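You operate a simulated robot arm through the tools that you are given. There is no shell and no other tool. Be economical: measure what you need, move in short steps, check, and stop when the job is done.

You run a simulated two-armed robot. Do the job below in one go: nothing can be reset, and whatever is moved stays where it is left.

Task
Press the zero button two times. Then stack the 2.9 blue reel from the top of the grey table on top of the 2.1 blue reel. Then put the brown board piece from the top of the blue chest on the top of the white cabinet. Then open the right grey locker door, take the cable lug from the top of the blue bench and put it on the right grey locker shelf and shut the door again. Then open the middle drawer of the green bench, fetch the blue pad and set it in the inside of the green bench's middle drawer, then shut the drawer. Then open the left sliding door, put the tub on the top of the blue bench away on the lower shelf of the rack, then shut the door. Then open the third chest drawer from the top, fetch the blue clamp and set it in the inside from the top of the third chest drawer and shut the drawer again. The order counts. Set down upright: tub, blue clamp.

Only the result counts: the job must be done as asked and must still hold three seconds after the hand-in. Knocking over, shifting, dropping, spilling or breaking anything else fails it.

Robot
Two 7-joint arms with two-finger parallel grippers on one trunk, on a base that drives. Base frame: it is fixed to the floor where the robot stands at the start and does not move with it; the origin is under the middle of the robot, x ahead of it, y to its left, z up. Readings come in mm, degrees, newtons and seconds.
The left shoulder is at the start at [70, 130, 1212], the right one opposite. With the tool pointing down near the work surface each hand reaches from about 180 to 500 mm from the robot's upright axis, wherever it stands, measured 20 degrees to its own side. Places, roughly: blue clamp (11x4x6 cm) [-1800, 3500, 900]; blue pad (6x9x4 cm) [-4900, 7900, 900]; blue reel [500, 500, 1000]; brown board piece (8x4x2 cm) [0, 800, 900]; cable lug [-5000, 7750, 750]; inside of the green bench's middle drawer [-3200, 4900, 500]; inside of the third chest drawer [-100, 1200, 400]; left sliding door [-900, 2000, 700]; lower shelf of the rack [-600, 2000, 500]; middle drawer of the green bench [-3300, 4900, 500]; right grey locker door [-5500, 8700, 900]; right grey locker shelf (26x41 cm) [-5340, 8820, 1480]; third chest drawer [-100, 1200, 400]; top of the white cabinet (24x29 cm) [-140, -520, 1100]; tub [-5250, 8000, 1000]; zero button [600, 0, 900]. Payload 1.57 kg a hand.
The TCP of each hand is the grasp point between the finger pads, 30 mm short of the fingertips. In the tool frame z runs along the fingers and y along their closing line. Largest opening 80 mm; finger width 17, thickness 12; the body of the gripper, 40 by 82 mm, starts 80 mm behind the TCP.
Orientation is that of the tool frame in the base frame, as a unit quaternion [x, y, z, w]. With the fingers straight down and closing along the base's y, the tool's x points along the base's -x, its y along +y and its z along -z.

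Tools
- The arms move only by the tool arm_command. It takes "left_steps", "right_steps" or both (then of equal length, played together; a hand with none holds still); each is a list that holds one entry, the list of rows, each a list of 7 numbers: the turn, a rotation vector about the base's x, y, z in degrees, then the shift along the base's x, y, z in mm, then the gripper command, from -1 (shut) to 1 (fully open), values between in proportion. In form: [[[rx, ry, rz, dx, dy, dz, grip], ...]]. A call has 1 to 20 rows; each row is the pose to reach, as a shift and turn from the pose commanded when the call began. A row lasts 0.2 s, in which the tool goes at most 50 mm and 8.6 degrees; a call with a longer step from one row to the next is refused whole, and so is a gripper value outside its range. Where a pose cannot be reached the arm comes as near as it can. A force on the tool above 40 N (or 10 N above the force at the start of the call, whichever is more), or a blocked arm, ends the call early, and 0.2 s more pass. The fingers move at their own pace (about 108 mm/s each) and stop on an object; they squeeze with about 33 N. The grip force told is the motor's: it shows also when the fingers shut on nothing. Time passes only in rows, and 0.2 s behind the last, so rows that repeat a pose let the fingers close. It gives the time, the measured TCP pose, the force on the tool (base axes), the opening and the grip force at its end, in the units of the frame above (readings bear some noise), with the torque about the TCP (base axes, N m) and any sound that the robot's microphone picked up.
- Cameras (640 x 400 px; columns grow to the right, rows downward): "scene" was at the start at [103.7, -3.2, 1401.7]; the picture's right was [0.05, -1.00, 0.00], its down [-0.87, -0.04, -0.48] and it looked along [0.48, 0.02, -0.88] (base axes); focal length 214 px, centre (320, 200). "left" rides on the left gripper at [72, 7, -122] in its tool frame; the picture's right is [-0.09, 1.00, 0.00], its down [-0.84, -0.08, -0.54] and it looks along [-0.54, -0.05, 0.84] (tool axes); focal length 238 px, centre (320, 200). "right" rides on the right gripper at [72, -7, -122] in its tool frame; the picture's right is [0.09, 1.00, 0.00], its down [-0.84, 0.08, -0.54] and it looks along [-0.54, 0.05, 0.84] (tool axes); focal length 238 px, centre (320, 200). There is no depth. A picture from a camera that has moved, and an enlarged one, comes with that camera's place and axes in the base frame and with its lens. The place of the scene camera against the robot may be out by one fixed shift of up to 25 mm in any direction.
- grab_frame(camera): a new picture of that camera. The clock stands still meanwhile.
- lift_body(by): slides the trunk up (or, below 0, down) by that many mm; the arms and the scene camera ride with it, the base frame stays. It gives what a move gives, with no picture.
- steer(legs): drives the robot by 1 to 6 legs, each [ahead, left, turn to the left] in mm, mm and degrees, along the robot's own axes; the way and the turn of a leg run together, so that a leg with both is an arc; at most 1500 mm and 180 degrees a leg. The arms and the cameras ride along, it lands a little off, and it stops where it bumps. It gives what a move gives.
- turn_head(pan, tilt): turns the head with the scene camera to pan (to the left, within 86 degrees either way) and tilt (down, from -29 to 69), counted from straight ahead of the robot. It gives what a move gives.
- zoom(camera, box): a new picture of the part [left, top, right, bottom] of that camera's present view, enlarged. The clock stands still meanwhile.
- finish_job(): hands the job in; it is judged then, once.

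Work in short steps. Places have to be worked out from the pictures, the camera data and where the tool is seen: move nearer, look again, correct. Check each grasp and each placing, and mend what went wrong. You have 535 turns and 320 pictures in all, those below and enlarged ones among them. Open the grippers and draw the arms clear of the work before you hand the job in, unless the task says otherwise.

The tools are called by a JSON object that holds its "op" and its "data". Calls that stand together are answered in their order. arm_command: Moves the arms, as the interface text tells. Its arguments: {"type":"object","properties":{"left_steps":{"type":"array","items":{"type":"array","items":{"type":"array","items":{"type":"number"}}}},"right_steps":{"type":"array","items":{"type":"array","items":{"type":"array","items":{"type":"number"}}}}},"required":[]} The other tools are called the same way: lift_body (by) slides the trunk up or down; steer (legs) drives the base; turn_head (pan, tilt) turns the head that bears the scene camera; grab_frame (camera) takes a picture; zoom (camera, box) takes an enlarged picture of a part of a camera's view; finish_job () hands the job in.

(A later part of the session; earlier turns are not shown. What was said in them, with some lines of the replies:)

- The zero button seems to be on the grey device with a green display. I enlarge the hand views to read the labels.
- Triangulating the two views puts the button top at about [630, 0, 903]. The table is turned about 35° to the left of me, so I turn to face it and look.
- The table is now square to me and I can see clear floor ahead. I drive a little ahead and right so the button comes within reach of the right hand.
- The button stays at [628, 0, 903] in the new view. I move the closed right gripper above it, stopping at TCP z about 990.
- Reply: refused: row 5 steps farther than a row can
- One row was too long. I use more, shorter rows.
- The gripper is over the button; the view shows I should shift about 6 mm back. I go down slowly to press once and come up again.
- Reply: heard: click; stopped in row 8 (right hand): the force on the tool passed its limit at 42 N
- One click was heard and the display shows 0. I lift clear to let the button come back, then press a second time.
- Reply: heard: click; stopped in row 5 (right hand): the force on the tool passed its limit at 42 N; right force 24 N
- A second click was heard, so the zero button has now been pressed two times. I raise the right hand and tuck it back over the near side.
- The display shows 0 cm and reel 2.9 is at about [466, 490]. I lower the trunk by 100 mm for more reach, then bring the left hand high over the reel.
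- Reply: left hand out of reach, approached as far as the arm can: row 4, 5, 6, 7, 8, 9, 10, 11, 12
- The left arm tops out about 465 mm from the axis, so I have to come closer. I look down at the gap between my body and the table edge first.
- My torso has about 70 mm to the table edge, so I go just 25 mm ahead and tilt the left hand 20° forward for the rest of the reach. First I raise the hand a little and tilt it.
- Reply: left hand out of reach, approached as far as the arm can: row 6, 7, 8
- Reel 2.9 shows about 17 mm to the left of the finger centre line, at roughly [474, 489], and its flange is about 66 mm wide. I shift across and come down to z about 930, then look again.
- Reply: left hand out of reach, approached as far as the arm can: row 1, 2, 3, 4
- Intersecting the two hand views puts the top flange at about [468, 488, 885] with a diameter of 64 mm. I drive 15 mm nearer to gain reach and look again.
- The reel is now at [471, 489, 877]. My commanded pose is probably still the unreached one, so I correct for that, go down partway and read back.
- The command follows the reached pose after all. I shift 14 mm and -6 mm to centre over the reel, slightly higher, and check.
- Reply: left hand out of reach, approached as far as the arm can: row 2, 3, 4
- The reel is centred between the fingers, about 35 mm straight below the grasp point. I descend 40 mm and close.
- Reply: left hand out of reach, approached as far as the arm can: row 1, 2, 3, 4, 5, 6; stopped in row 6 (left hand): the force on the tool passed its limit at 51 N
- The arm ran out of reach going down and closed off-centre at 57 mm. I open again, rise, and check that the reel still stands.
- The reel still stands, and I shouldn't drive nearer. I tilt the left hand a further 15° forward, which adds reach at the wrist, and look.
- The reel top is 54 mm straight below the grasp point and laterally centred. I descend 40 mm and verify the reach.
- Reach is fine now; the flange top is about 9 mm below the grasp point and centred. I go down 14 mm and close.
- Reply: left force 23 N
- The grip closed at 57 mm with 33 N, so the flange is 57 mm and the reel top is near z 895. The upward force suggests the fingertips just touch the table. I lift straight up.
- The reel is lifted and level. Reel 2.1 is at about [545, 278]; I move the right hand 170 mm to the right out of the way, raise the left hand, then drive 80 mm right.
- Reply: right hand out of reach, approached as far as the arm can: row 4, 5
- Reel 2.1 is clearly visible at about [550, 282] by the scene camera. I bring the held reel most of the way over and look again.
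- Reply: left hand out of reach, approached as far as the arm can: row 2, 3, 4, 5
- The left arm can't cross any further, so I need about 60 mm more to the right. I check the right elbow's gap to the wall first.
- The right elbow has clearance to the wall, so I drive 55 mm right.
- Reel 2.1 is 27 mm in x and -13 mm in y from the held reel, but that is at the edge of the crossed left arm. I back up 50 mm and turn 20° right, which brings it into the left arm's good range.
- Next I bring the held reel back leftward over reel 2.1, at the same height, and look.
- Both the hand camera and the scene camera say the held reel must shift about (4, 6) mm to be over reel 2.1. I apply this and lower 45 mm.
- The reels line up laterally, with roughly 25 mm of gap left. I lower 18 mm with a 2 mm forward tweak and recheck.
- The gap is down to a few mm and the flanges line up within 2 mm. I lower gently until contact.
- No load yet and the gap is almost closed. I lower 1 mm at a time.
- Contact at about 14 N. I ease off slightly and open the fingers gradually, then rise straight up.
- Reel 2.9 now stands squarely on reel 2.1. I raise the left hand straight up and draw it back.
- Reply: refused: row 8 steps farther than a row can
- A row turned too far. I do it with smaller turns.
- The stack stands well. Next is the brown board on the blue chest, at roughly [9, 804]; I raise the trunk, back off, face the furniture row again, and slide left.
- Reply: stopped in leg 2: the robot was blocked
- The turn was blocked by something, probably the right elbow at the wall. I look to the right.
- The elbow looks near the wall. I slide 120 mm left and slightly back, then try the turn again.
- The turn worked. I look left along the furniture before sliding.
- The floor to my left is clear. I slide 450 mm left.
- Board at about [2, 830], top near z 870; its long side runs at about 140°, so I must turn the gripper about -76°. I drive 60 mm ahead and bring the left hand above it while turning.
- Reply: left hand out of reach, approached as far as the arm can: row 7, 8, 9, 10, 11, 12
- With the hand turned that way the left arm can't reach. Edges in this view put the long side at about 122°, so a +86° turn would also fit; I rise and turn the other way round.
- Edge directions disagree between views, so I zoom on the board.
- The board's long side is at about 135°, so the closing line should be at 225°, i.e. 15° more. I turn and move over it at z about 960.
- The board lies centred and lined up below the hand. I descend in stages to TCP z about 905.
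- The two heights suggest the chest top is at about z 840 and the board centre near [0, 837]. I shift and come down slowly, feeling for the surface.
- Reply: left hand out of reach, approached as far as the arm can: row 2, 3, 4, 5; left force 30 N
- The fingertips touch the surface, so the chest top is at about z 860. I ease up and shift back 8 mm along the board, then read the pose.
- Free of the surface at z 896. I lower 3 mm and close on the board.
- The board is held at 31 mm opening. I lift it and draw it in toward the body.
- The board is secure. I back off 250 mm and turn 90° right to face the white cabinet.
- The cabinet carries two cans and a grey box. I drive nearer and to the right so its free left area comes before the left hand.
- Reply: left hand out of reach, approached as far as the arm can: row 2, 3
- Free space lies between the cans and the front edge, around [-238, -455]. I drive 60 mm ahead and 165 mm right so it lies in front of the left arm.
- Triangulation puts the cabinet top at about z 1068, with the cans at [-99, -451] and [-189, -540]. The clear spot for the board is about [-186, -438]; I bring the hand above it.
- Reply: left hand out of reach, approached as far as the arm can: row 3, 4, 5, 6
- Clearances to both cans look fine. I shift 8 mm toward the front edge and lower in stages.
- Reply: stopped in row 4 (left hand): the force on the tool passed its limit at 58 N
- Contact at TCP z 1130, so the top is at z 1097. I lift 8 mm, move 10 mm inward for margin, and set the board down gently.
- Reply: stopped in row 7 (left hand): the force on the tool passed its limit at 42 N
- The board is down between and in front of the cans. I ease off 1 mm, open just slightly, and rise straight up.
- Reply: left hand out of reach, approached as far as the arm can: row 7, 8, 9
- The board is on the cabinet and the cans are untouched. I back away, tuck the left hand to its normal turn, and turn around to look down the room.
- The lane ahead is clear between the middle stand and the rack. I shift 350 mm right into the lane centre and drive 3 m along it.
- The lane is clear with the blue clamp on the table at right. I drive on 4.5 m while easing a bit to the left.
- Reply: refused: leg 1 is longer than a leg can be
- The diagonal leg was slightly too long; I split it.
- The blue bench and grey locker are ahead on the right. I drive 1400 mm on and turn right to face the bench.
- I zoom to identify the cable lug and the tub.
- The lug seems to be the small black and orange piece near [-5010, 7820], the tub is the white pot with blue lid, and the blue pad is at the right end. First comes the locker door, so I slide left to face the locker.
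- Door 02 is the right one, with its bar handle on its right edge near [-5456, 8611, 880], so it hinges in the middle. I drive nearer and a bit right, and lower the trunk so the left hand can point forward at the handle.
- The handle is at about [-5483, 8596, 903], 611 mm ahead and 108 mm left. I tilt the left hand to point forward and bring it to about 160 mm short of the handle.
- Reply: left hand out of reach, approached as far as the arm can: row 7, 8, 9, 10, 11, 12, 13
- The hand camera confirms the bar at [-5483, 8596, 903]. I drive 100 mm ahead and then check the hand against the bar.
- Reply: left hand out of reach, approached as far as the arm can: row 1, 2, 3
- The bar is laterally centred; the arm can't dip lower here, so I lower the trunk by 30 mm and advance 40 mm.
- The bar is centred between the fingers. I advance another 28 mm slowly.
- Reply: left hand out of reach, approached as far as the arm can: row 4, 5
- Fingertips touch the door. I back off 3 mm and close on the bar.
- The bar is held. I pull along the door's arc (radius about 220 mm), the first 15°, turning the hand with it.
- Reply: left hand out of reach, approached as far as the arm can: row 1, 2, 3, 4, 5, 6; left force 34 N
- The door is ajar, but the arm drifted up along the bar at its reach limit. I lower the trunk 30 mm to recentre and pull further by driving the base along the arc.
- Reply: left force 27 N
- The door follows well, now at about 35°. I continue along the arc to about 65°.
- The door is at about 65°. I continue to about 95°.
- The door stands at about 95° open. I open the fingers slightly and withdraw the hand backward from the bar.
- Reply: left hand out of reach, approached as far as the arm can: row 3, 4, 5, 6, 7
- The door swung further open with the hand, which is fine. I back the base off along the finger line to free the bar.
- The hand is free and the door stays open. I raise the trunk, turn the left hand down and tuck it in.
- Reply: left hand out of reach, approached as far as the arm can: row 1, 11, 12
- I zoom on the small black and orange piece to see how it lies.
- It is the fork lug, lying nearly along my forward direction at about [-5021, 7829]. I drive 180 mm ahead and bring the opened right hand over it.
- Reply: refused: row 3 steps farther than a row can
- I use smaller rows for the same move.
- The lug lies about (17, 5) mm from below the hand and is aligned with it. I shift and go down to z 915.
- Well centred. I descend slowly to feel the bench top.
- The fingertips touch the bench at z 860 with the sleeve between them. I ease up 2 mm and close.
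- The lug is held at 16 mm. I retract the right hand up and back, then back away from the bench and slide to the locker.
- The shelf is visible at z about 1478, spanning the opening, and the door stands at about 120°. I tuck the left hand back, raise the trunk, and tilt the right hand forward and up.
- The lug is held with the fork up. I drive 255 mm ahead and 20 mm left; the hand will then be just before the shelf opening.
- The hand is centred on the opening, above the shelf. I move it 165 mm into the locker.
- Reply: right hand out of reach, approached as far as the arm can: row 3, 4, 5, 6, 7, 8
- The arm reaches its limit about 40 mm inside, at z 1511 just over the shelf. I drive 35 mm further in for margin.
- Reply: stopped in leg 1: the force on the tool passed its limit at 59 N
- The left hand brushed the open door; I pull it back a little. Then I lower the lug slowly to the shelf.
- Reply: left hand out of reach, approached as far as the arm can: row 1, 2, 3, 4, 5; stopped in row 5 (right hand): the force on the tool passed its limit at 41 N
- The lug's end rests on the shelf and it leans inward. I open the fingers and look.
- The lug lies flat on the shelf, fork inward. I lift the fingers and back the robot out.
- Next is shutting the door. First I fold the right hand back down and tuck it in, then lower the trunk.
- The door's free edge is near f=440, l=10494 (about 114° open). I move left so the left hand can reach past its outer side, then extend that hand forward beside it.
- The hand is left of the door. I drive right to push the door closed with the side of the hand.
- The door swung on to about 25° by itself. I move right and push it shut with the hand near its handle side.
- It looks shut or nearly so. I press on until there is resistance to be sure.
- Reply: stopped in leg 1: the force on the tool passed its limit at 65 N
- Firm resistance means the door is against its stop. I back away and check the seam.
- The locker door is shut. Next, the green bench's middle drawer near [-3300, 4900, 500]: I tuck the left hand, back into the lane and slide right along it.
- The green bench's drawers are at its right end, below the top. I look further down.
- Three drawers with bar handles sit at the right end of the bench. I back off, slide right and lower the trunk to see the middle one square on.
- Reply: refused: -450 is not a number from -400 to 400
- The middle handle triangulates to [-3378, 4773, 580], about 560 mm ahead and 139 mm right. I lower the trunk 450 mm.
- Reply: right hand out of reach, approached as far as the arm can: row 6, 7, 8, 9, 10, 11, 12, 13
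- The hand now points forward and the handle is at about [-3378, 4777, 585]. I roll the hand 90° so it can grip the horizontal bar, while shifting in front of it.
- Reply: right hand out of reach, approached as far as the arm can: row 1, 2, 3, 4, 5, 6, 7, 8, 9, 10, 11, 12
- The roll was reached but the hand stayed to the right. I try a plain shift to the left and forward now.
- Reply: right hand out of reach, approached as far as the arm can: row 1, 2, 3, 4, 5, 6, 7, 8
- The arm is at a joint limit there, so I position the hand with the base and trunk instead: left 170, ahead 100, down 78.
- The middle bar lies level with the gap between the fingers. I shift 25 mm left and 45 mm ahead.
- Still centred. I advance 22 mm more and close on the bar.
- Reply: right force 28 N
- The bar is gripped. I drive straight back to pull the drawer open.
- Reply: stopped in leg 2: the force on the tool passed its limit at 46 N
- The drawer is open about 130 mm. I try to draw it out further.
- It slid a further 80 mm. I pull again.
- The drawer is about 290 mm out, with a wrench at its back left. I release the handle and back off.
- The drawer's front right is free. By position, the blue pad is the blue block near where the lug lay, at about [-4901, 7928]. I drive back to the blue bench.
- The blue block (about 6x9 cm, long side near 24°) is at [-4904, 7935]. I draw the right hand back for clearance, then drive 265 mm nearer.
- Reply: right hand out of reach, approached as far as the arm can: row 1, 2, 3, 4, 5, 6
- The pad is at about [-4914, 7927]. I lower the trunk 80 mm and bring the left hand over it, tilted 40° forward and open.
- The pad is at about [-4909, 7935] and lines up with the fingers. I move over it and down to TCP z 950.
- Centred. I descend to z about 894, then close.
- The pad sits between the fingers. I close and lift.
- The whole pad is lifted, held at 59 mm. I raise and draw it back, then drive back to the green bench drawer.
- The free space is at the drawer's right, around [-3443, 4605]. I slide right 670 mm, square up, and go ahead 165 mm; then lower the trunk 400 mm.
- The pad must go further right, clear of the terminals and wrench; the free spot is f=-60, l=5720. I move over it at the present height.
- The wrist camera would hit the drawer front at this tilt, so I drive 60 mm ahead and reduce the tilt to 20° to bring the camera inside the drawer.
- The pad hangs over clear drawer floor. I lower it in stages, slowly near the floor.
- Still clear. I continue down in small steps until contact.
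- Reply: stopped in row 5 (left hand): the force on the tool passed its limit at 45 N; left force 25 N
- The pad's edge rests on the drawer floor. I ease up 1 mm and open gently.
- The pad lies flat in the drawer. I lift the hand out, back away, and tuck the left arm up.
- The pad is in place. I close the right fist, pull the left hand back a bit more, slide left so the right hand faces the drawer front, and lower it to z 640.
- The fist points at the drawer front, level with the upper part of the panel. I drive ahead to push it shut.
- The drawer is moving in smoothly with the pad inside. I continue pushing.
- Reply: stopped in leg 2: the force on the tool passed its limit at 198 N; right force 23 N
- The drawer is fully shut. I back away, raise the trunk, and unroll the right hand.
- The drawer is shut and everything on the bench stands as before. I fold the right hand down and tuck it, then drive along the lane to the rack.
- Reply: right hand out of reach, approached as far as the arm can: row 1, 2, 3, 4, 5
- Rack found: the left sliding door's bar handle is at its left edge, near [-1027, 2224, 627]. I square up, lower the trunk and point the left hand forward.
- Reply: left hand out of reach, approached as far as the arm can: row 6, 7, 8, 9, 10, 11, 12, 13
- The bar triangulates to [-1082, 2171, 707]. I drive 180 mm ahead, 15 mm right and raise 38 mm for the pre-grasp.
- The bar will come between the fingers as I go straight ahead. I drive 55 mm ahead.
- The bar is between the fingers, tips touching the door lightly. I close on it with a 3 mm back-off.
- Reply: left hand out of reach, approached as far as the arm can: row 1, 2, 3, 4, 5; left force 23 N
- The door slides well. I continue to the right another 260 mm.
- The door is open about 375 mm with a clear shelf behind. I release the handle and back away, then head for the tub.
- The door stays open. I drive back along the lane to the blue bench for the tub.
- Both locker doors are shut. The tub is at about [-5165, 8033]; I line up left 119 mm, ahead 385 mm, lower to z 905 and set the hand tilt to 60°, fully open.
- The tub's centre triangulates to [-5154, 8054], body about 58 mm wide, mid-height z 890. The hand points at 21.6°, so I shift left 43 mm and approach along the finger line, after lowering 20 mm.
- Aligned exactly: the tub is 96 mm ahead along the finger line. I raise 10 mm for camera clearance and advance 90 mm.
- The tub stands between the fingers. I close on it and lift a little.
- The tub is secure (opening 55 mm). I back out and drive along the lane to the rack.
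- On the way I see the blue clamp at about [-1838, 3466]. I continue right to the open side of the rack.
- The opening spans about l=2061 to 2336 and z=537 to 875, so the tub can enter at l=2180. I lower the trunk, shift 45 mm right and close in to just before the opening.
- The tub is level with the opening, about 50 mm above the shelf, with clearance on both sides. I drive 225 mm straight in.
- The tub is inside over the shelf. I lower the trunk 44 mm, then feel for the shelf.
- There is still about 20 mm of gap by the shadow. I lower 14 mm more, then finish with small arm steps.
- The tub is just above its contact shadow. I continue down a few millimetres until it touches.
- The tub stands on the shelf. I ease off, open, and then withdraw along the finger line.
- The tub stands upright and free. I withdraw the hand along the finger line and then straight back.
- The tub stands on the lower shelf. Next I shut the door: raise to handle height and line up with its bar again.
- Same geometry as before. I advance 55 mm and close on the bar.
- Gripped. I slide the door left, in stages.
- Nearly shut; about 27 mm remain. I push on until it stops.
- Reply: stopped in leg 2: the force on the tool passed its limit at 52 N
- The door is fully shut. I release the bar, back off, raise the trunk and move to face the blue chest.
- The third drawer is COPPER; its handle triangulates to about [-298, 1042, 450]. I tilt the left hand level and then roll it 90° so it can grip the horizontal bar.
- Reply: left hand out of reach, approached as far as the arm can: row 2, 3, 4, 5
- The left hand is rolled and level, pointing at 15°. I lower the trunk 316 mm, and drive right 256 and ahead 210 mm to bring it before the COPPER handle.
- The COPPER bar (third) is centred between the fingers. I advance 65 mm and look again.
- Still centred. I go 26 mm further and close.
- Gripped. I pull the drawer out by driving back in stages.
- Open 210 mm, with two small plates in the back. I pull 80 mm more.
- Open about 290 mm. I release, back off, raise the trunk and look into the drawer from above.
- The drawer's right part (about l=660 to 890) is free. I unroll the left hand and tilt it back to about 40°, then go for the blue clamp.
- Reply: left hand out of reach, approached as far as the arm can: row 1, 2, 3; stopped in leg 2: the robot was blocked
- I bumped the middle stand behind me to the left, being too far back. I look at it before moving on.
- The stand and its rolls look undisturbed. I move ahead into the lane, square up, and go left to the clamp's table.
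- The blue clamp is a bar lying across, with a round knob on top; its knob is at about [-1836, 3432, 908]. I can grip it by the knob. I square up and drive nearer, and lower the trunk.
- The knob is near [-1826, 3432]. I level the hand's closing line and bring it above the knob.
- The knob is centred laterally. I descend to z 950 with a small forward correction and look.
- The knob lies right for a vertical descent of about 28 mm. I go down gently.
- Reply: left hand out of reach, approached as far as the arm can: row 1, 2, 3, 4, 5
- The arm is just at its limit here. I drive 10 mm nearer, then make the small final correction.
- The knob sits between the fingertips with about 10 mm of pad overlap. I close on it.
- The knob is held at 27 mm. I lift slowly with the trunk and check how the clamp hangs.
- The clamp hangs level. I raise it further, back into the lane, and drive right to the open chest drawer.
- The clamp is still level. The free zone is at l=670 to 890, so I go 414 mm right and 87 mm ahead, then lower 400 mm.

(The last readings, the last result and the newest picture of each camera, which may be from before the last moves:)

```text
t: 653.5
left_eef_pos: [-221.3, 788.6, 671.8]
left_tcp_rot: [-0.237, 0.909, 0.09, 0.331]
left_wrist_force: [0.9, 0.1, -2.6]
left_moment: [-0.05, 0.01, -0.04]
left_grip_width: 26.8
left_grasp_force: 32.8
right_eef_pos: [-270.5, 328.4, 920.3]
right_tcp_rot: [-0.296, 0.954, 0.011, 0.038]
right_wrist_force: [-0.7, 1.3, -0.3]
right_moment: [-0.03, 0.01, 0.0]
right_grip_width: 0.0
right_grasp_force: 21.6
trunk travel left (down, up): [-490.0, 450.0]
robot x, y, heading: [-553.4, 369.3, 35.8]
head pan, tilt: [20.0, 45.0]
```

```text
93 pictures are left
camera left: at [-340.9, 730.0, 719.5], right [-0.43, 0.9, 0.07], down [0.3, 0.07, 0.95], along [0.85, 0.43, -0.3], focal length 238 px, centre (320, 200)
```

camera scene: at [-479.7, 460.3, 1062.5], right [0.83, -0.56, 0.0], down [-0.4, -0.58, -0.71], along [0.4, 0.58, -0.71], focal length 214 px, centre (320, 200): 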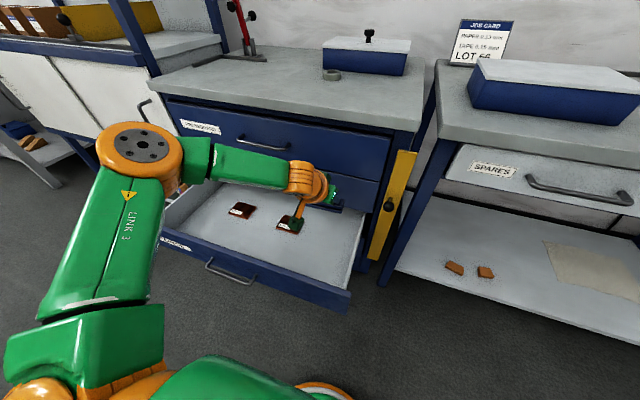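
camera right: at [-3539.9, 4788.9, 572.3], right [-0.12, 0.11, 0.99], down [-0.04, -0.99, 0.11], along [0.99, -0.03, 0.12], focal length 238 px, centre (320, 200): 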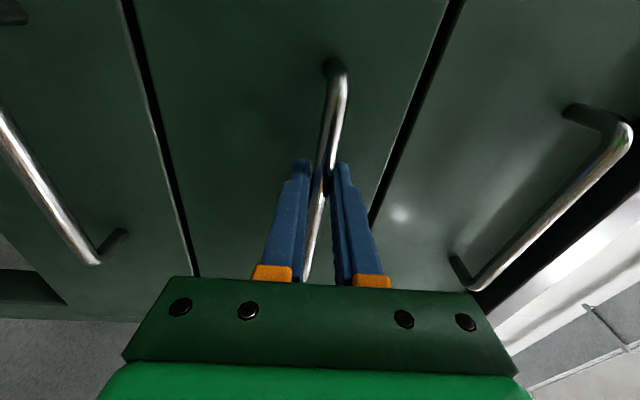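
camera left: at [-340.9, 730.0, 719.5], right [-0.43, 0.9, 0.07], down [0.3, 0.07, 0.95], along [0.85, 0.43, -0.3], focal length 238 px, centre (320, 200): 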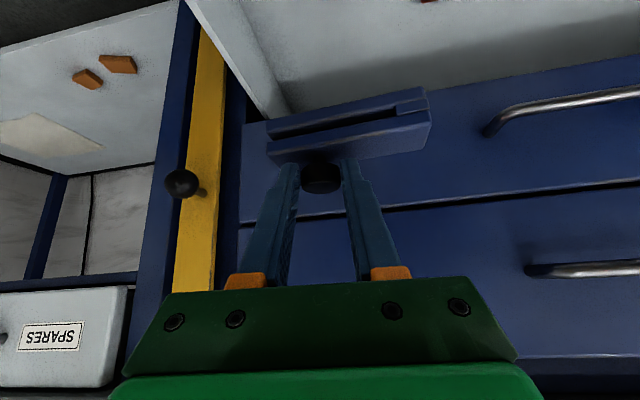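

The clamp is over the free zone with clearance all round. I nudge 14 mm ahead so the wrist camera clears the drawer front, then lower 130 mm.

{"op": "steer", "data": {"legs": [[14, 0, 0]]}}

{"op": "lift_body", "data": {"by": -130}}

{"op": "grab_frame", "data": {"camera": "scene"}}

{"op": "grab_frame", "data": {"camera": "left"}}

```text
t: 654.2
left_eef_pos: [-211.3, 797.3, 673.7]
left_tcp_rot: [-0.237, 0.909, 0.09, 0.33]
left_wrist_force: [-0.3, 0.2, -3.3]
left_moment: [-0.04, 0.0, -0.04]
left_grip_width: 27.3
left_grasp_force: 32.3
right_eef_pos: [-259.0, 337.0, 920.3]
right_tcp_rot: [-0.295, 0.955, 0.011, 0.037]
right_wrist_force: [0.9, 0.1, 0.0]
right_moment: [0.02, 0.0, 0.0]
right_grip_width: 0.0
right_grasp_force: 21.2
trunk travel left (down, up): [-490.0, 450.0]
robot x, y, heading: [-544.2, 379.1, 36.0]
head pan, tilt: [20.0, 45.0]
```

```text
t: 655.8
left_eef_pos: [-210.8, 796.9, 543.9]
left_tcp_rot: [-0.237, 0.909, 0.09, 0.33]
left_wrist_force: [-0.8, -0.5, -2.6]
left_moment: [-0.08, -0.01, 0.01]
left_grip_width: 27.0
left_grasp_force: 33.3
right_eef_pos: [-259.7, 337.1, 790.7]
right_tcp_rot: [-0.296, 0.954, 0.01, 0.037]
right_wrist_force: [-0.5, -0.2, 0.2]
right_moment: [0.04, -0.02, 0.0]
right_grip_width: 0.0
right_grasp_force: 21.1
trunk travel left (down, up): [-360.0, 580.0]
robot x, y, heading: [-540.8, 378.1, 36.0]
head pan, tilt: [20.0, 45.0]
```

```text
92 pictures are left
camera scene: at [-468.5, 468.4, 932.4], right [0.83, -0.56, 0.0], down [-0.4, -0.59, -0.71], along [0.4, 0.58, -0.71], focal length 214 px, centre (320, 200)
```

scene: 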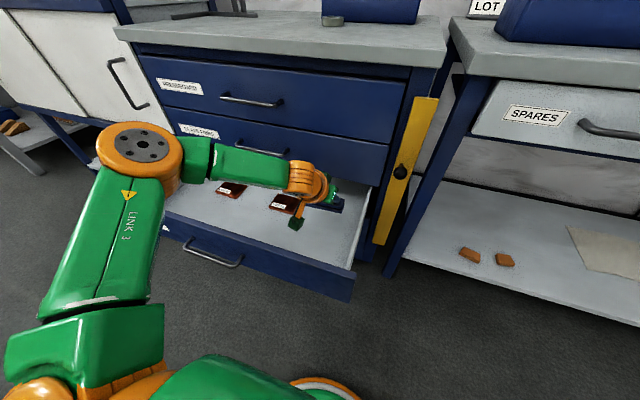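

```text
91 pictures are left
camera left: at [-329.6, 738.1, 589.5], right [-0.43, 0.9, 0.07], down [0.3, 0.07, 0.95], along [0.85, 0.43, -0.3], focal length 238 px, centre (320, 200)
```

left: 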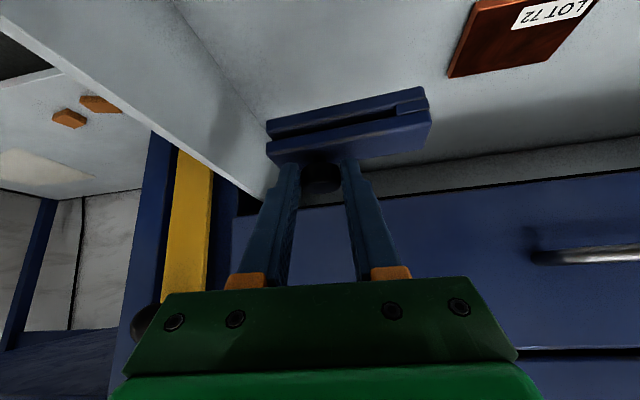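

Clear so far; the clamp's bottom is at about z 480. I lower 45 mm more and check.

{"op": "lift_body", "data": {"by": -45}}

{"op": "grab_frame", "data": {"camera": "left"}}

{"op": "grab_frame", "data": {"camera": "scene"}}

```text
t: 656.7
left_eef_pos: [-210.0, 797.9, 496.7]
left_tcp_rot: [-0.236, 0.909, 0.09, 0.331]
left_wrist_force: [-0.5, 0.4, -2.8]
left_moment: [-0.05, -0.04, 0.03]
left_grip_width: 27.2
left_grasp_force: 33.0
right_eef_pos: [-259.1, 337.4, 744.7]
right_tcp_rot: [-0.295, 0.955, 0.011, 0.038]
right_wrist_force: [0.3, 1.4, 0.2]
right_moment: [-0.01, 0.01, -0.03]
right_grip_width: 0.0
right_grasp_force: 21.6
trunk travel left (down, up): [-315.0, 625.0]
robot x, y, heading: [-542.4, 378.1, 35.9]
head pan, tilt: [20.0, 45.0]
```

```text
90 pictures are left
camera left: at [-329.6, 738.1, 544.5], right [-0.43, 0.9, 0.07], down [0.29, 0.07, 0.95], along [0.86, 0.43, -0.3], focal length 238 px, centre (320, 200)
```

left: 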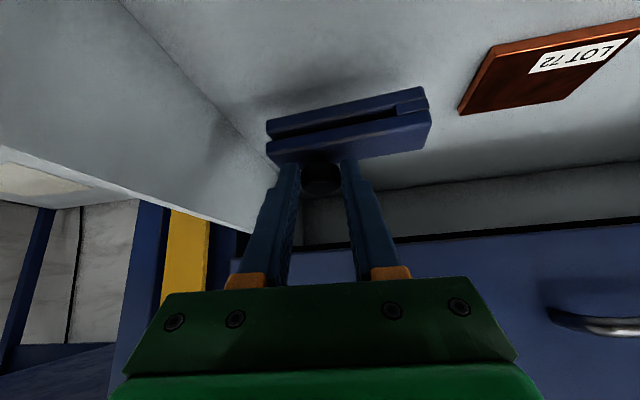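

```text
89 pictures are left
camera scene: at [-468.6, 468.4, 887.4], right [0.83, -0.56, 0.0], down [-0.4, -0.59, -0.71], along [0.4, 0.58, -0.71], focal length 214 px, centre (320, 200)
```

scene: 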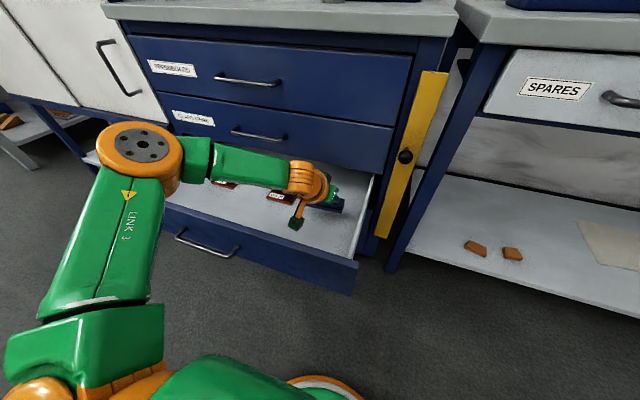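

Good clearance to the side wall and the plate. I finish the descent in small arm steps, feeling for the floor.

{"op": "arm_command", "data": {"left_steps": [[[0, 0, 0, 0, 0, -6, -1], [0, 0, 0, 0, 0, -11, -1], [0, 0, 0, 0, 0, -16, -1], [0, 0, 0, 0, 0, -20, -1], [0, 0, 0, 0, 0, -24, -1]]]}}

{"op": "grab_frame", "data": {"camera": "left"}}

```text
t: 657.9
left_eef_pos: [-217.8, 799.0, 476.7]
left_tcp_rot: [-0.236, 0.909, 0.089, 0.331]
left_wrist_force: [0.2, 0.4, -2.2]
left_moment: [-0.06, -0.03, 0.02]
left_grip_width: 27.1
left_grasp_force: 33.1
left hand out of reach, approached as far as the arm can: row 3, 4, 5
right_eef_pos: [-260.2, 335.9, 745.0]
right_tcp_rot: [-0.295, 0.955, 0.011, 0.038]
right_wrist_force: [0.0, 0.2, 0.7]
right_moment: [0.0, 0.02, 0.0]
right_grip_width: 0.0
right_grasp_force: 20.9
trunk travel left (down, up): [-315.0, 625.0]
robot x, y, heading: [-545.6, 375.8, 35.8]
head pan, tilt: [20.0, 45.0]
```

```text
88 pictures are left
camera left: at [-336.1, 739.3, 523.9], right [-0.43, 0.9, 0.07], down [0.29, 0.07, 0.95], along [0.86, 0.42, -0.3], focal length 238 px, centre (320, 200)
```

left: 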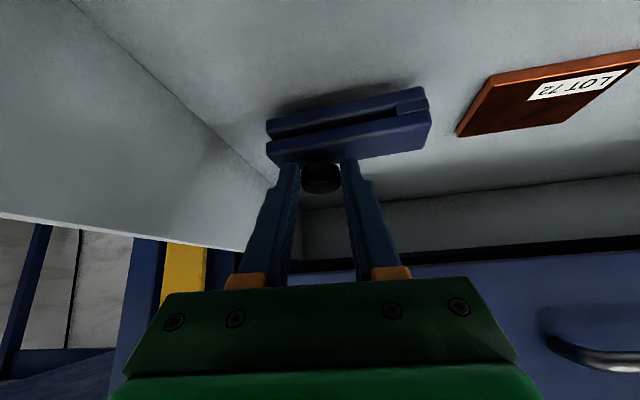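

The shadow shows a small remaining gap. I lower with the trunk in small amounts.

{"op": "lift_body", "data": {"by": -8}}

{"op": "lift_body", "data": {"by": -5}}

{"op": "grab_frame", "data": {"camera": "left"}}

```text
t: 658.5
left_eef_pos: [-217.0, 798.2, 469.5]
left_tcp_rot: [-0.236, 0.909, 0.089, 0.332]
left_wrist_force: [0.0, -0.9, -2.1]
left_moment: [-0.06, 0.0, -0.03]
left_grip_width: 27.3
left_grasp_force: 33.2
right_eef_pos: [-259.6, 336.9, 737.6]
right_tcp_rot: [-0.296, 0.954, 0.011, 0.038]
right_wrist_force: [0.5, 0.3, 0.9]
right_moment: [-0.02, -0.02, 0.01]
right_grip_width: 0.0
right_grasp_force: 21.2
trunk travel left (down, up): [-307.0, 633.0]
robot x, y, heading: [-543.4, 377.5, 35.7]
head pan, tilt: [20.0, 45.0]
```

```text
t: 659.0
left_eef_pos: [-217.9, 797.9, 464.2]
left_tcp_rot: [-0.236, 0.909, 0.09, 0.332]
left_wrist_force: [-1.2, 0.0, -2.7]
left_moment: [-0.03, 0.04, -0.03]
left_grip_width: 27.3
left_grasp_force: 32.9
right_eef_pos: [-259.6, 336.5, 732.8]
right_tcp_rot: [-0.296, 0.954, 0.011, 0.038]
right_wrist_force: [0.2, 0.2, -0.1]
right_moment: [0.0, 0.02, 0.01]
right_grip_width: 0.0
right_grasp_force: 21.3
trunk travel left (down, up): [-302.0, 638.0]
robot x, y, heading: [-543.7, 375.7, 36.0]
head pan, tilt: [20.0, 45.0]
```

```text
87 pictures are left
camera left: at [-336.1, 739.4, 510.9], right [-0.43, 0.9, 0.07], down [0.29, 0.07, 0.95], along [0.86, 0.43, -0.3], focal length 238 px, centre (320, 200)
```

left: 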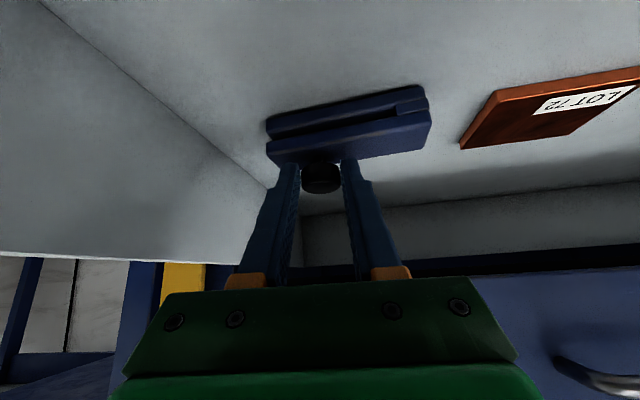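

Almost touching now. I lower 3 mm at a time.

{"op": "lift_body", "data": {"by": -3}}

{"op": "lift_body", "data": {"by": -3}}

{"op": "zoom", "data": {"camera": "left", "box": [220, 50, 480, 230]}}

```text
t: 659.5
left_eef_pos: [-217.7, 798.2, 461.3]
left_tcp_rot: [-0.237, 0.909, 0.09, 0.33]
left_wrist_force: [1.1, -0.2, -0.6]
left_moment: [0.1, 0.05, -0.04]
left_grip_width: 27.2
left_grasp_force: 32.5
right_eef_pos: [-259.6, 336.9, 729.0]
right_tcp_rot: [-0.296, 0.955, 0.01, 0.038]
right_wrist_force: [1.4, 0.1, -0.3]
right_moment: [0.03, 0.01, 0.01]
right_grip_width: 0.1
right_grasp_force: 21.0
trunk travel left (down, up): [-299.0, 641.0]
robot x, y, heading: [-542.3, 379.1, 35.8]
head pan, tilt: [20.0, 45.0]
```

```text
t: 660.0
left_eef_pos: [-217.4, 797.6, 461.5]
left_tcp_rot: [-0.237, 0.908, 0.091, 0.334]
left_wrist_force: [1.7, 2.1, 12.6]
left_moment: [0.12, -0.09, 0.01]
left_grip_width: 27.1
left_grasp_force: 33.2
right_eef_pos: [-260.2, 336.0, 726.0]
right_tcp_rot: [-0.295, 0.955, 0.011, 0.039]
right_wrist_force: [0.6, -0.1, 0.6]
right_moment: [0.05, 0.01, 0.02]
right_grip_width: 0.0
right_grasp_force: 20.9
trunk travel left (down, up): [-296.0, 644.0]
robot x, y, heading: [-543.2, 375.8, 35.7]
head pan, tilt: [20.0, 45.0]
```

```text
2.22 times, centred on (350, 140) of left
camera zoom: at [-336.4, 738.7, 507.1], right [-0.43, 0.9, 0.07], down [0.29, 0.07, 0.95], along [0.86, 0.43, -0.29], focal length 530 px, centre (253, 333)
```

zoom: 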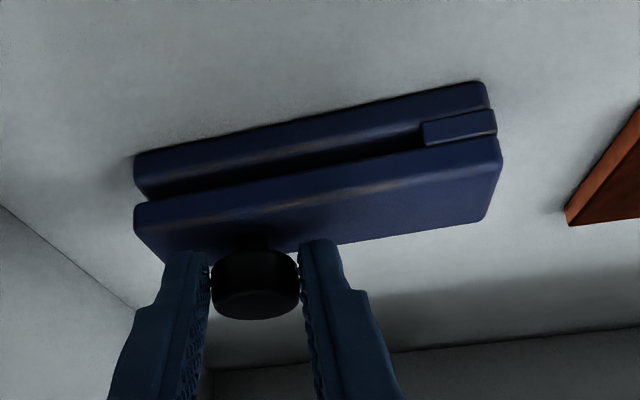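

The clamp rests flat on the drawer floor with about 13 N. I ease up 2 mm and open the fingers.

{"op": "arm_command", "data": {"left_steps": [[[0, 0, 0, 0, 0, 2, -1], [0, 0, 0, 0, 0, 2, -0.2], [0, 0, 0, 0, 0, 2, 0.1], [0, 0, 0, 0, 0, 2, 0.4], [0, 0, 0, 0, 0, 2, 0.4]]]}}

{"op": "zoom", "data": {"camera": "left", "box": [200, 50, 460, 230]}}

```text
t: 661.2
left_eef_pos: [-217.4, 796.9, 460.9]
left_tcp_rot: [-0.236, 0.909, 0.089, 0.331]
left_wrist_force: [-0.8, -0.6, -0.3]
left_moment: [0.01, -0.01, -0.01]
left_grip_width: 56.0
left_grasp_force: 0.0
right_eef_pos: [-259.6, 335.5, 726.4]
right_tcp_rot: [-0.296, 0.954, 0.011, 0.037]
right_wrist_force: [0.7, 0.6, -0.9]
right_moment: [-0.02, 0.01, 0.01]
right_grip_width: 0.3
right_grasp_force: 21.5
trunk travel left (down, up): [-296.0, 644.0]
robot x, y, heading: [-541.1, 378.8, 35.9]
head pan, tilt: [20.0, 45.0]
```

```text
2.22 times, centred on (330, 140) of left
camera zoom: at [-336.1, 739.0, 507.2], right [-0.43, 0.9, 0.07], down [0.29, 0.07, 0.95], along [0.86, 0.43, -0.29], focal length 530 px, centre (298, 333)
```

zoom: 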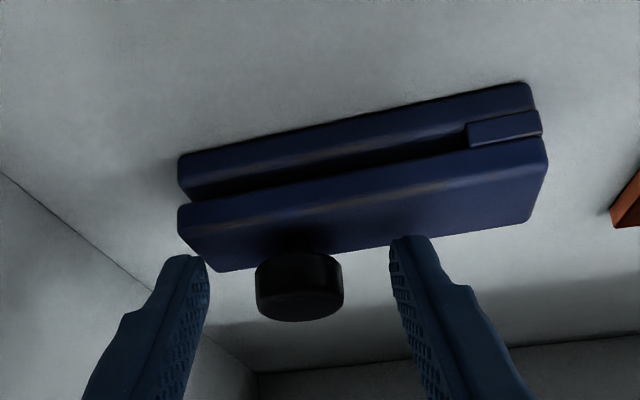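

The clamp stands upright on its own. I lift the hand straight out and back away.

{"op": "lift_body", "data": {"by": 250}}

{"op": "steer", "data": {"legs": [[-330, 0, 0.3]]}}

{"op": "arm_command", "data": {"left_steps": [[[3.1, -6, 0, -10, -6, -10, -1], [6.2, -12, 0, -20, -12, -20, -1], [9.3, -18, 0, -30, -18, -30, -1], [12.4, -24, 0, -40, -24, -40, -1], [15.5, -29, 0, -45, -28, -45, -1], [15.5, -29, 0, -45, -28, -45, -1]]]}}

{"op": "grab_frame", "data": {"camera": "scene"}}

```text
t: 663.8
left_eef_pos: [-216.3, 796.7, 710.9]
left_tcp_rot: [-0.237, 0.909, 0.09, 0.331]
left_wrist_force: [-0.1, -0.4, 0.4]
left_moment: [-0.03, 0.01, 0.06]
left_grip_width: 56.2
left_grasp_force: 0.2
right_eef_pos: [-259.7, 336.2, 976.8]
right_tcp_rot: [-0.295, 0.955, 0.01, 0.037]
right_wrist_force: [0.3, 0.2, -0.7]
right_moment: [0.03, 0.0, -0.01]
right_grip_width: 0.0
right_grasp_force: 21.1
trunk travel left (down, up): [-546.0, 394.0]
robot x, y, heading: [-537.8, 377.2, 36.0]
head pan, tilt: [20.0, 45.0]
```

```text
t: 666.0
left_eef_pos: [-487.1, 604.9, 711.2]
left_tcp_rot: [-0.24, 0.908, 0.091, 0.331]
left_wrist_force: [-0.9, -0.3, 0.2]
left_moment: [-0.01, -0.04, 0.0]
left_grip_width: 56.1
left_grasp_force: 0.1
right_eef_pos: [-526.3, 144.4, 975.4]
right_tcp_rot: [-0.298, 0.954, 0.011, 0.038]
right_wrist_force: [-0.6, 0.8, 0.1]
right_moment: [0.0, -0.03, -0.01]
right_grip_width: 0.0
right_grasp_force: 21.3
trunk travel left (down, up): [-546.0, 394.0]
robot x, y, heading: [-808.5, 182.8, 36.3]
head pan, tilt: [20.0, 45.0]
```

```text
t: 667.4
left_eef_pos: [-484.7, 546.1, 797.2]
left_tcp_rot: [-0.22, 0.793, 0.15, 0.547]
left_wrist_force: [0.2, -0.7, 0.0]
left_moment: [-0.02, -0.02, 0.0]
left_grip_width: 0.0
left_grasp_force: 21.2
left hand out of reach, approached as far as the arm can: row 2, 3, 4, 5, 6
right_eef_pos: [-527.8, 143.0, 975.9]
right_tcp_rot: [-0.298, 0.954, 0.011, 0.039]
right_wrist_force: [-0.9, 0.6, 0.1]
right_moment: [-0.02, 0.02, 0.01]
right_grip_width: 0.2
right_grasp_force: 21.3
trunk travel left (down, up): [-546.0, 394.0]
robot x, y, heading: [-807.0, 184.4, 36.4]
head pan, tilt: [20.0, 45.0]
```

```text
84 pictures are left
camera scene: at [-736.8, 274.3, 1118.6], right [0.83, -0.56, 0.0], down [-0.39, -0.59, -0.71], along [0.39, 0.59, -0.71], focal length 214 px, centre (320, 200)
```

scene: 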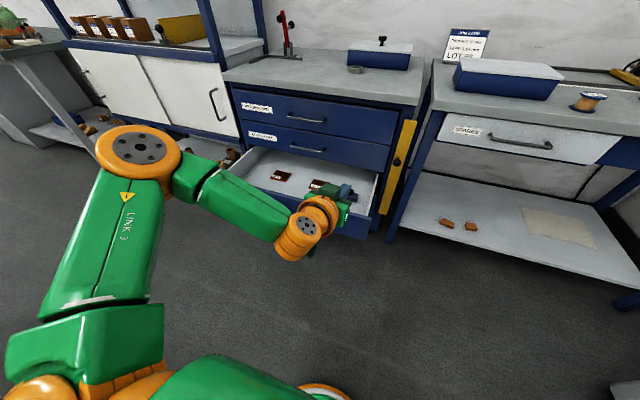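

I now use the closed left fist to push: slide 290 mm left to the drawer's centre and lower to z about 498, just above its bar.

{"op": "steer", "data": {"legs": [[0, 290, 0]]}}

{"op": "lift_body", "data": {"by": -297}}

{"op": "turn_head", "data": {"pan": 0, "tilt": 35}}

{"op": "grab_frame", "data": {"camera": "scene"}}

{"op": "grab_frame", "data": {"camera": "left"}}

```text
t: 669.4
left_eef_pos: [-654.3, 781.4, 795.1]
left_tcp_rot: [-0.219, 0.794, 0.149, 0.547]
left_wrist_force: [1.0, 0.9, 0.5]
left_moment: [0.0, -0.01, 0.01]
left_grip_width: 0.0
left_grasp_force: 21.2
right_eef_pos: [-698.5, 377.3, 975.5]
right_tcp_rot: [-0.299, 0.954, 0.011, 0.038]
right_wrist_force: [1.0, 0.2, -0.1]
right_moment: [-0.01, -0.02, 0.0]
right_grip_width: 0.0
right_grasp_force: 20.9
trunk travel left (down, up): [-546.0, 394.0]
robot x, y, heading: [-981.4, 417.2, 36.5]
head pan, tilt: [20.0, 45.0]
```

```text
t: 672.4
left_eef_pos: [-654.7, 781.7, 499.0]
left_tcp_rot: [-0.22, 0.794, 0.15, 0.546]
left_wrist_force: [0.0, 0.8, 0.3]
left_moment: [0.01, -0.02, -0.01]
left_grip_width: 0.3
left_grasp_force: 21.6
right_eef_pos: [-698.2, 378.5, 679.1]
right_tcp_rot: [-0.299, 0.953, 0.011, 0.038]
right_wrist_force: [-0.2, -0.6, 0.4]
right_moment: [-0.04, 0.01, 0.01]
right_grip_width: 0.0
right_grasp_force: 22.0
trunk travel left (down, up): [-249.0, 691.0]
robot x, y, heading: [-980.7, 418.3, 36.8]
head pan, tilt: [20.0, 45.0]
```

```text
t: 673.2
left_eef_pos: [-655.1, 781.1, 499.1]
left_tcp_rot: [-0.22, 0.795, 0.15, 0.546]
left_wrist_force: [0.7, 0.2, -0.1]
left_moment: [0.0, 0.0, 0.03]
left_grip_width: 0.1
left_grasp_force: 21.4
right_eef_pos: [-697.4, 378.5, 679.9]
right_tcp_rot: [-0.299, 0.953, 0.01, 0.038]
right_wrist_force: [0.5, -0.6, 0.5]
right_moment: [-0.01, 0.03, 0.01]
right_grip_width: 0.2
right_grasp_force: 21.6
trunk travel left (down, up): [-249.0, 691.0]
robot x, y, heading: [-979.6, 415.2, 36.2]
head pan, tilt: [0.0, 35.0]
```

```text
83 pictures are left
camera scene: at [-881.6, 492.8, 836.3], right [0.59, -0.81, 0.0], down [-0.46, -0.34, -0.82], along [0.66, 0.48, -0.57], focal length 214 px, centre (320, 200)
```

scene: 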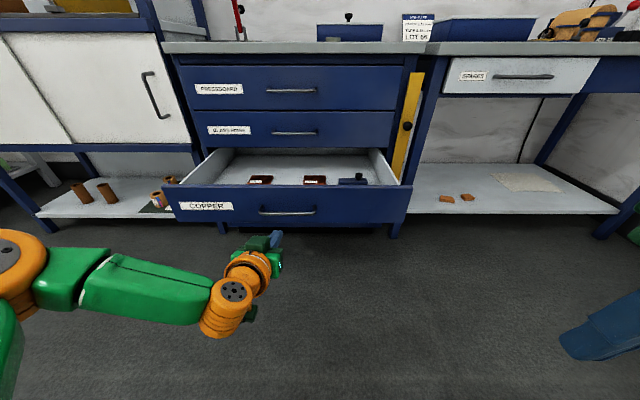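

```text
82 pictures are left
camera left: at [-777.7, 715.9, 475.1], right [-0.48, 0.87, 0.08], down [-0.14, -0.17, 0.98], along [0.86, 0.46, 0.2], focal length 238 px, centre (320, 200)
```

left: 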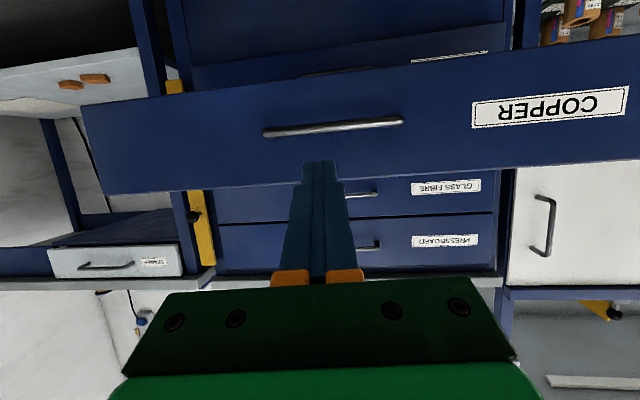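

The clamp stands upright in the drawer, and the fist is level with the panel between bar and rim. I drive ahead to push the drawer in.

{"op": "steer", "data": {"legs": [[300, 0, 0]]}}

{"op": "grab_frame", "data": {"camera": "scene"}}

```text
t: 675.3
left_eef_pos: [-415.1, 958.9, 499.1]
left_tcp_rot: [-0.221, 0.794, 0.15, 0.545]
left_wrist_force: [-0.7, 0.0, -0.5]
left_moment: [0.0, -0.02, -0.02]
left_grip_width: 0.0
left_grasp_force: 21.5
right_eef_pos: [-454.5, 557.9, 680.0]
right_tcp_rot: [-0.3, 0.953, 0.012, 0.038]
right_wrist_force: [0.8, 0.3, -0.6]
right_moment: [-0.01, 0.01, -0.01]
right_grip_width: 0.0
right_grasp_force: 21.6
trunk travel left (down, up): [-249.0, 691.0]
robot x, y, heading: [-737.5, 596.1, 36.4]
head pan, tilt: [0.0, 35.0]
```

```text
81 pictures are left
camera scene: at [-639.6, 671.0, 836.3], right [0.59, -0.81, 0.0], down [-0.46, -0.34, -0.82], along [0.66, 0.49, -0.57], focal length 214 px, centre (320, 200)
```

scene: 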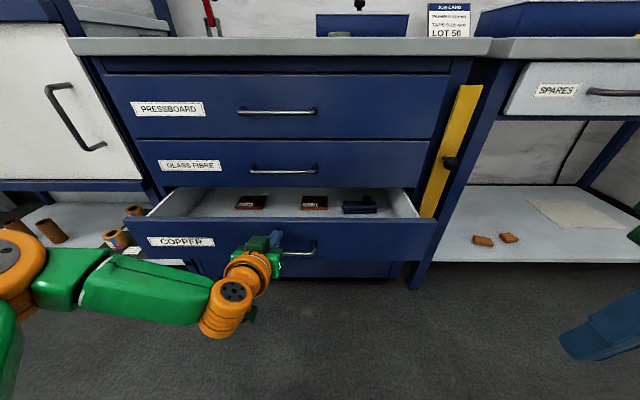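

The drawer slides in with the clamp standing. I go on in shorter legs to shut it gently.

{"op": "steer", "data": {"legs": [[95, 0, 0]]}}

{"op": "steer", "data": {"legs": [[25, 0, 0]]}}

{"op": "grab_frame", "data": {"camera": "scene"}}

```text
t: 676.4
left_eef_pos: [-337.9, 1015.7, 498.6]
left_tcp_rot: [-0.22, 0.794, 0.15, 0.547]
left_wrist_force: [0.4, -0.2, 0.5]
left_moment: [0.03, -0.02, 0.0]
left_grip_width: 0.0
left_grasp_force: 21.4
right_eef_pos: [-377.6, 612.9, 678.2]
right_tcp_rot: [-0.3, 0.953, 0.011, 0.038]
right_wrist_force: [-0.2, -0.9, 0.2]
right_moment: [0.0, -0.04, 0.0]
right_grip_width: 0.0
right_grasp_force: 21.2
trunk travel left (down, up): [-249.0, 691.0]
robot x, y, heading: [-663.2, 651.9, 36.6]
head pan, tilt: [0.0, 35.0]
```

```text
t: 677.2
left_eef_pos: [-316.0, 1031.5, 498.6]
left_tcp_rot: [-0.221, 0.794, 0.15, 0.546]
left_wrist_force: [-0.5, -0.4, 0.3]
left_moment: [0.01, 0.0, -0.02]
left_grip_width: 0.0
left_grasp_force: 21.5
right_eef_pos: [-358.0, 627.4, 679.3]
right_tcp_rot: [-0.301, 0.953, 0.011, 0.038]
right_wrist_force: [0.8, -0.1, 0.2]
right_moment: [-0.01, 0.01, 0.03]
right_grip_width: 0.0
right_grasp_force: 21.1
trunk travel left (down, up): [-249.0, 691.0]
robot x, y, heading: [-642.7, 670.0, 36.2]
head pan, tilt: [0.0, 35.0]
```

```text
80 pictures are left
camera scene: at [-542.5, 742.7, 836.2], right [0.59, -0.8, 0.0], down [-0.46, -0.34, -0.82], along [0.66, 0.49, -0.57], focal length 214 px, centre (320, 200)
```

scene: 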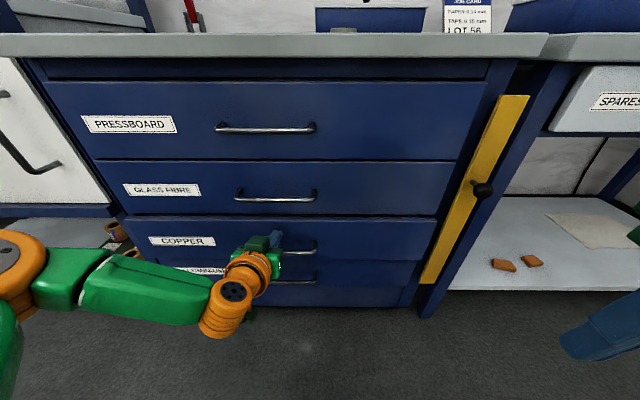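

Nearly flush. I press the last bit in 10 mm legs until there is resistance.

{"op": "steer", "data": {"legs": [[12, 0, 0]]}}

{"op": "steer", "data": {"legs": [[12, 0, 0]]}}

{"op": "zoom", "data": {"camera": "scene", "box": [80, 120, 460, 340]}}

```text
t: 678.0
left_eef_pos: [-308.1, 1038.3, 499.0]
left_tcp_rot: [-0.222, 0.794, 0.152, 0.545]
left_wrist_force: [-0.7, -0.6, 0.7]
left_moment: [0.02, -0.01, 0.04]
left_grip_width: 0.2
left_grasp_force: 21.1
right_eef_pos: [-348.3, 635.1, 677.8]
right_tcp_rot: [-0.3, 0.953, 0.01, 0.038]
right_wrist_force: [1.2, 0.8, 0.7]
right_moment: [0.02, 0.0, 0.01]
right_grip_width: 0.1
right_grasp_force: 21.4
trunk travel left (down, up): [-249.0, 691.0]
robot x, y, heading: [-631.4, 671.8, 36.2]
head pan, tilt: [0.0, 35.0]
```

```text
t: 678.7
left_eef_pos: [-300.1, 1044.2, 498.2]
left_tcp_rot: [-0.221, 0.794, 0.151, 0.546]
left_wrist_force: [-18.3, -12.4, -4.0]
left_moment: [-0.14, 0.16, 0.15]
left_grip_width: 0.1
left_grasp_force: 21.6
right_eef_pos: [-340.7, 641.6, 679.6]
right_tcp_rot: [-0.3, 0.953, 0.011, 0.038]
right_wrist_force: [-0.2, -0.5, -0.6]
right_moment: [0.0, -0.01, 0.01]
right_grip_width: 0.0
right_grasp_force: 21.2
trunk travel left (down, up): [-249.0, 691.0]
robot x, y, heading: [-620.2, 682.1, 36.7]
head pan, tilt: [0.0, 35.0]
```

```text
1.68 times, centred on (270, 230) of scene
camera zoom: at [-525.1, 755.8, 836.6], right [0.59, -0.8, 0.0], down [-0.46, -0.34, -0.82], along [0.66, 0.49, -0.57], focal length 361 px, centre (404, 150)
```

zoom: 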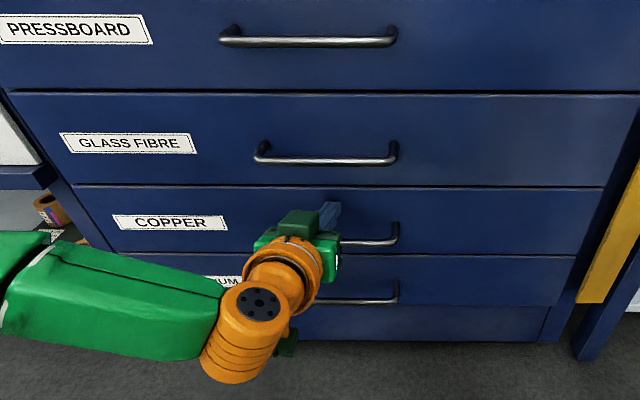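

The drawer is flush with firm resistance. I back off, raise the trunk, open both grippers, and take a last look over the area.

{"op": "steer", "data": {"legs": [[-280, 0, 0]]}}

{"op": "lift_body", "data": {"by": 400}}

{"op": "arm_command", "data": {"left_steps": [[[0, 0, 0, 0, 0, 0, 1], [0, 0, 0, 0, 0, 0, 1], [0, 0, 0, 0, 0, 0, 1]]], "right_steps": [[[0, 0, 0, 0, 0, 0, 1], [0, 0, 0, 0, 0, 0, 1], [0, 0, 0, 0, 0, 0, 1]]]}}

{"op": "turn_head", "data": {"pan": -10, "tilt": 25}}

{"op": "grab_frame", "data": {"camera": "scene"}}

{"op": "turn_head", "data": {"pan": -75, "tilt": 20}}

{"op": "grab_frame", "data": {"camera": "scene"}}

```text
t: 680.6
left_eef_pos: [-521.7, 879.3, 498.0]
left_tcp_rot: [-0.22, 0.796, 0.149, 0.544]
left_wrist_force: [-0.1, -0.9, 0.0]
left_moment: [-0.01, 0.01, -0.02]
left_grip_width: 0.0
left_grasp_force: 21.2
right_eef_pos: [-563.2, 478.4, 679.1]
right_tcp_rot: [-0.298, 0.954, 0.012, 0.037]
right_wrist_force: [0.1, 0.3, -0.8]
right_moment: [0.0, -0.01, -0.03]
right_grip_width: 0.2
right_grasp_force: 20.9
trunk travel left (down, up): [-249.0, 691.0]
robot x, y, heading: [-849.4, 514.0, 36.2]
head pan, tilt: [0.0, 35.0]
```

```text
t: 684.5
left_eef_pos: [-522.1, 879.0, 897.3]
left_tcp_rot: [-0.22, 0.796, 0.149, 0.544]
left_wrist_force: [0.2, -0.3, 0.1]
left_moment: [0.03, 0.01, -0.02]
left_grip_width: 0.0
left_grasp_force: 21.6
right_eef_pos: [-563.9, 476.6, 1078.4]
right_tcp_rot: [-0.298, 0.954, 0.011, 0.038]
right_wrist_force: [-0.4, 0.5, -0.7]
right_moment: [0.02, -0.01, 0.05]
right_grip_width: 0.1
right_grasp_force: 21.2
trunk travel left (down, up): [-649.0, 291.0]
robot x, y, heading: [-847.9, 514.9, 36.1]
head pan, tilt: [0.0, 35.0]
```

```text
t: 685.3
left_eef_pos: [-520.9, 879.0, 899.0]
left_tcp_rot: [-0.22, 0.795, 0.15, 0.545]
left_wrist_force: [-0.8, -0.1, -0.2]
left_moment: [0.03, 0.02, -0.02]
left_grip_width: 80.0
left_grasp_force: 0.1
right_eef_pos: [-563.2, 477.6, 1079.5]
right_tcp_rot: [-0.298, 0.954, 0.012, 0.038]
right_wrist_force: [-0.3, 0.0, 0.5]
right_moment: [0.01, -0.03, 0.02]
right_grip_width: 79.9
right_grasp_force: 0.1
trunk travel left (down, up): [-649.0, 291.0]
robot x, y, heading: [-848.0, 516.5, 36.1]
head pan, tilt: [0.0, 35.0]
```

```text
t: 686.0
left_eef_pos: [-522.8, 879.4, 898.8]
left_tcp_rot: [-0.22, 0.796, 0.149, 0.545]
left_wrist_force: [-0.6, -0.1, 0.1]
left_moment: [0.0, 0.0, 0.0]
left_grip_width: 79.9
left_grasp_force: 0.1
right_eef_pos: [-563.3, 476.7, 1078.2]
right_tcp_rot: [-0.299, 0.954, 0.011, 0.038]
right_wrist_force: [0.0, 0.7, -0.4]
right_moment: [0.02, -0.01, 0.0]
right_grip_width: 80.0
right_grasp_force: 0.1
trunk travel left (down, up): [-649.0, 291.0]
robot x, y, heading: [-849.9, 514.2, 36.2]
head pan, tilt: [-10.0, 25.0]
```

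```text
78 pictures are left
camera scene: at [-736.3, 580.0, 1252.0], right [0.44, -0.9, 0.0], down [-0.38, -0.19, -0.91], along [0.81, 0.4, -0.42], focal length 214 px, centre (320, 200)
```

scene: 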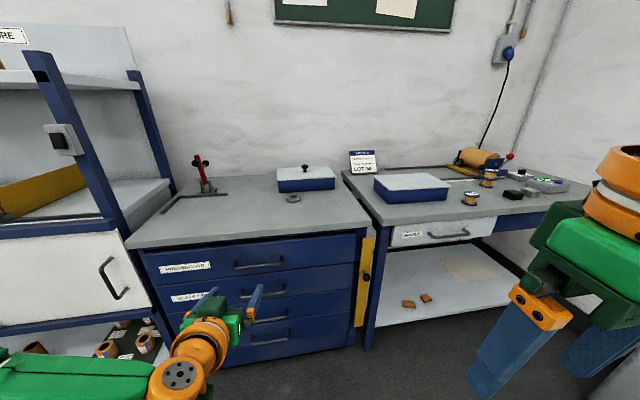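

```text
t: 687.4
left_eef_pos: [-522.1, 878.4, 898.7]
left_tcp_rot: [-0.22, 0.796, 0.149, 0.544]
left_wrist_force: [0.9, -0.7, 0.2]
left_moment: [0.02, 0.0, 0.0]
left_grip_width: 80.0
left_grasp_force: 0.1
right_eef_pos: [-563.0, 477.3, 1078.9]
right_tcp_rot: [-0.298, 0.954, 0.011, 0.037]
right_wrist_force: [0.5, -0.2, -0.6]
right_moment: [0.01, -0.03, 0.02]
right_grip_width: 79.8
right_grasp_force: 0.1
trunk travel left (down, up): [-649.0, 291.0]
robot x, y, heading: [-847.3, 516.7, 36.2]
head pan, tilt: [-75.0, 20.0]
```

```text
77 pictures are left
camera scene: at [-746.2, 481.0, 1260.2], right [-0.63, -0.78, 0.0], down [-0.27, 0.21, -0.94], along [0.73, -0.59, -0.34], focal length 214 px, centre (320, 200)
```

scene: 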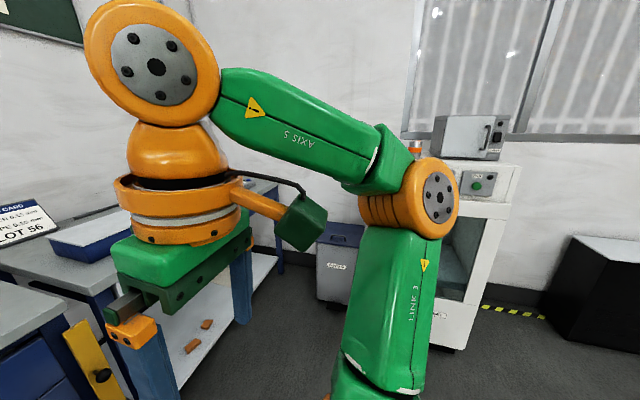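

All drawers and doors are shut, the reels are still stacked, and both grippers are open and clear of the furniture. I hand the job in.

{"op": "finish_job", "data": {}}

```text
The job is handed in.
```

I finished all seven parts in the order you gave and handed the job in. The result after hand-in isn't known to me.

- **Zero button:** pressed twice, with a click heard each time and the display reading 0 cm.
- **Reels:** the 2.9 blue reel stands on the 2.1 reel and was still there in the last picture.
- **Brown board:** on top of the white cabinet, in front of the two cans. I did not get a clear last look at it.
- **Cable lug:** lying flat on the right locker shelf, door shut.
- **Blue pad:** in the green bench's middle drawer, drawer shut. By position I took this to be the blue block beside the lug, not the folded blue cloth at the other end of the bench.
- **Tub:** upright on the rack's lower shelf, left sliding door shut.
- **Blue clamp:** upright in the third chest drawer (COPPER), drawer shut.

Three bumps happened along the way:
- I bumped the stand in the middle of the lane. Its rolls looked undisturbed when I checked.
- The green bench's drawer closed hard, with a force peak near 200 N. Everything on the bench still stood as before.
- The first turn after stacking the reels was blocked, probably by my right elbow touching the wall.
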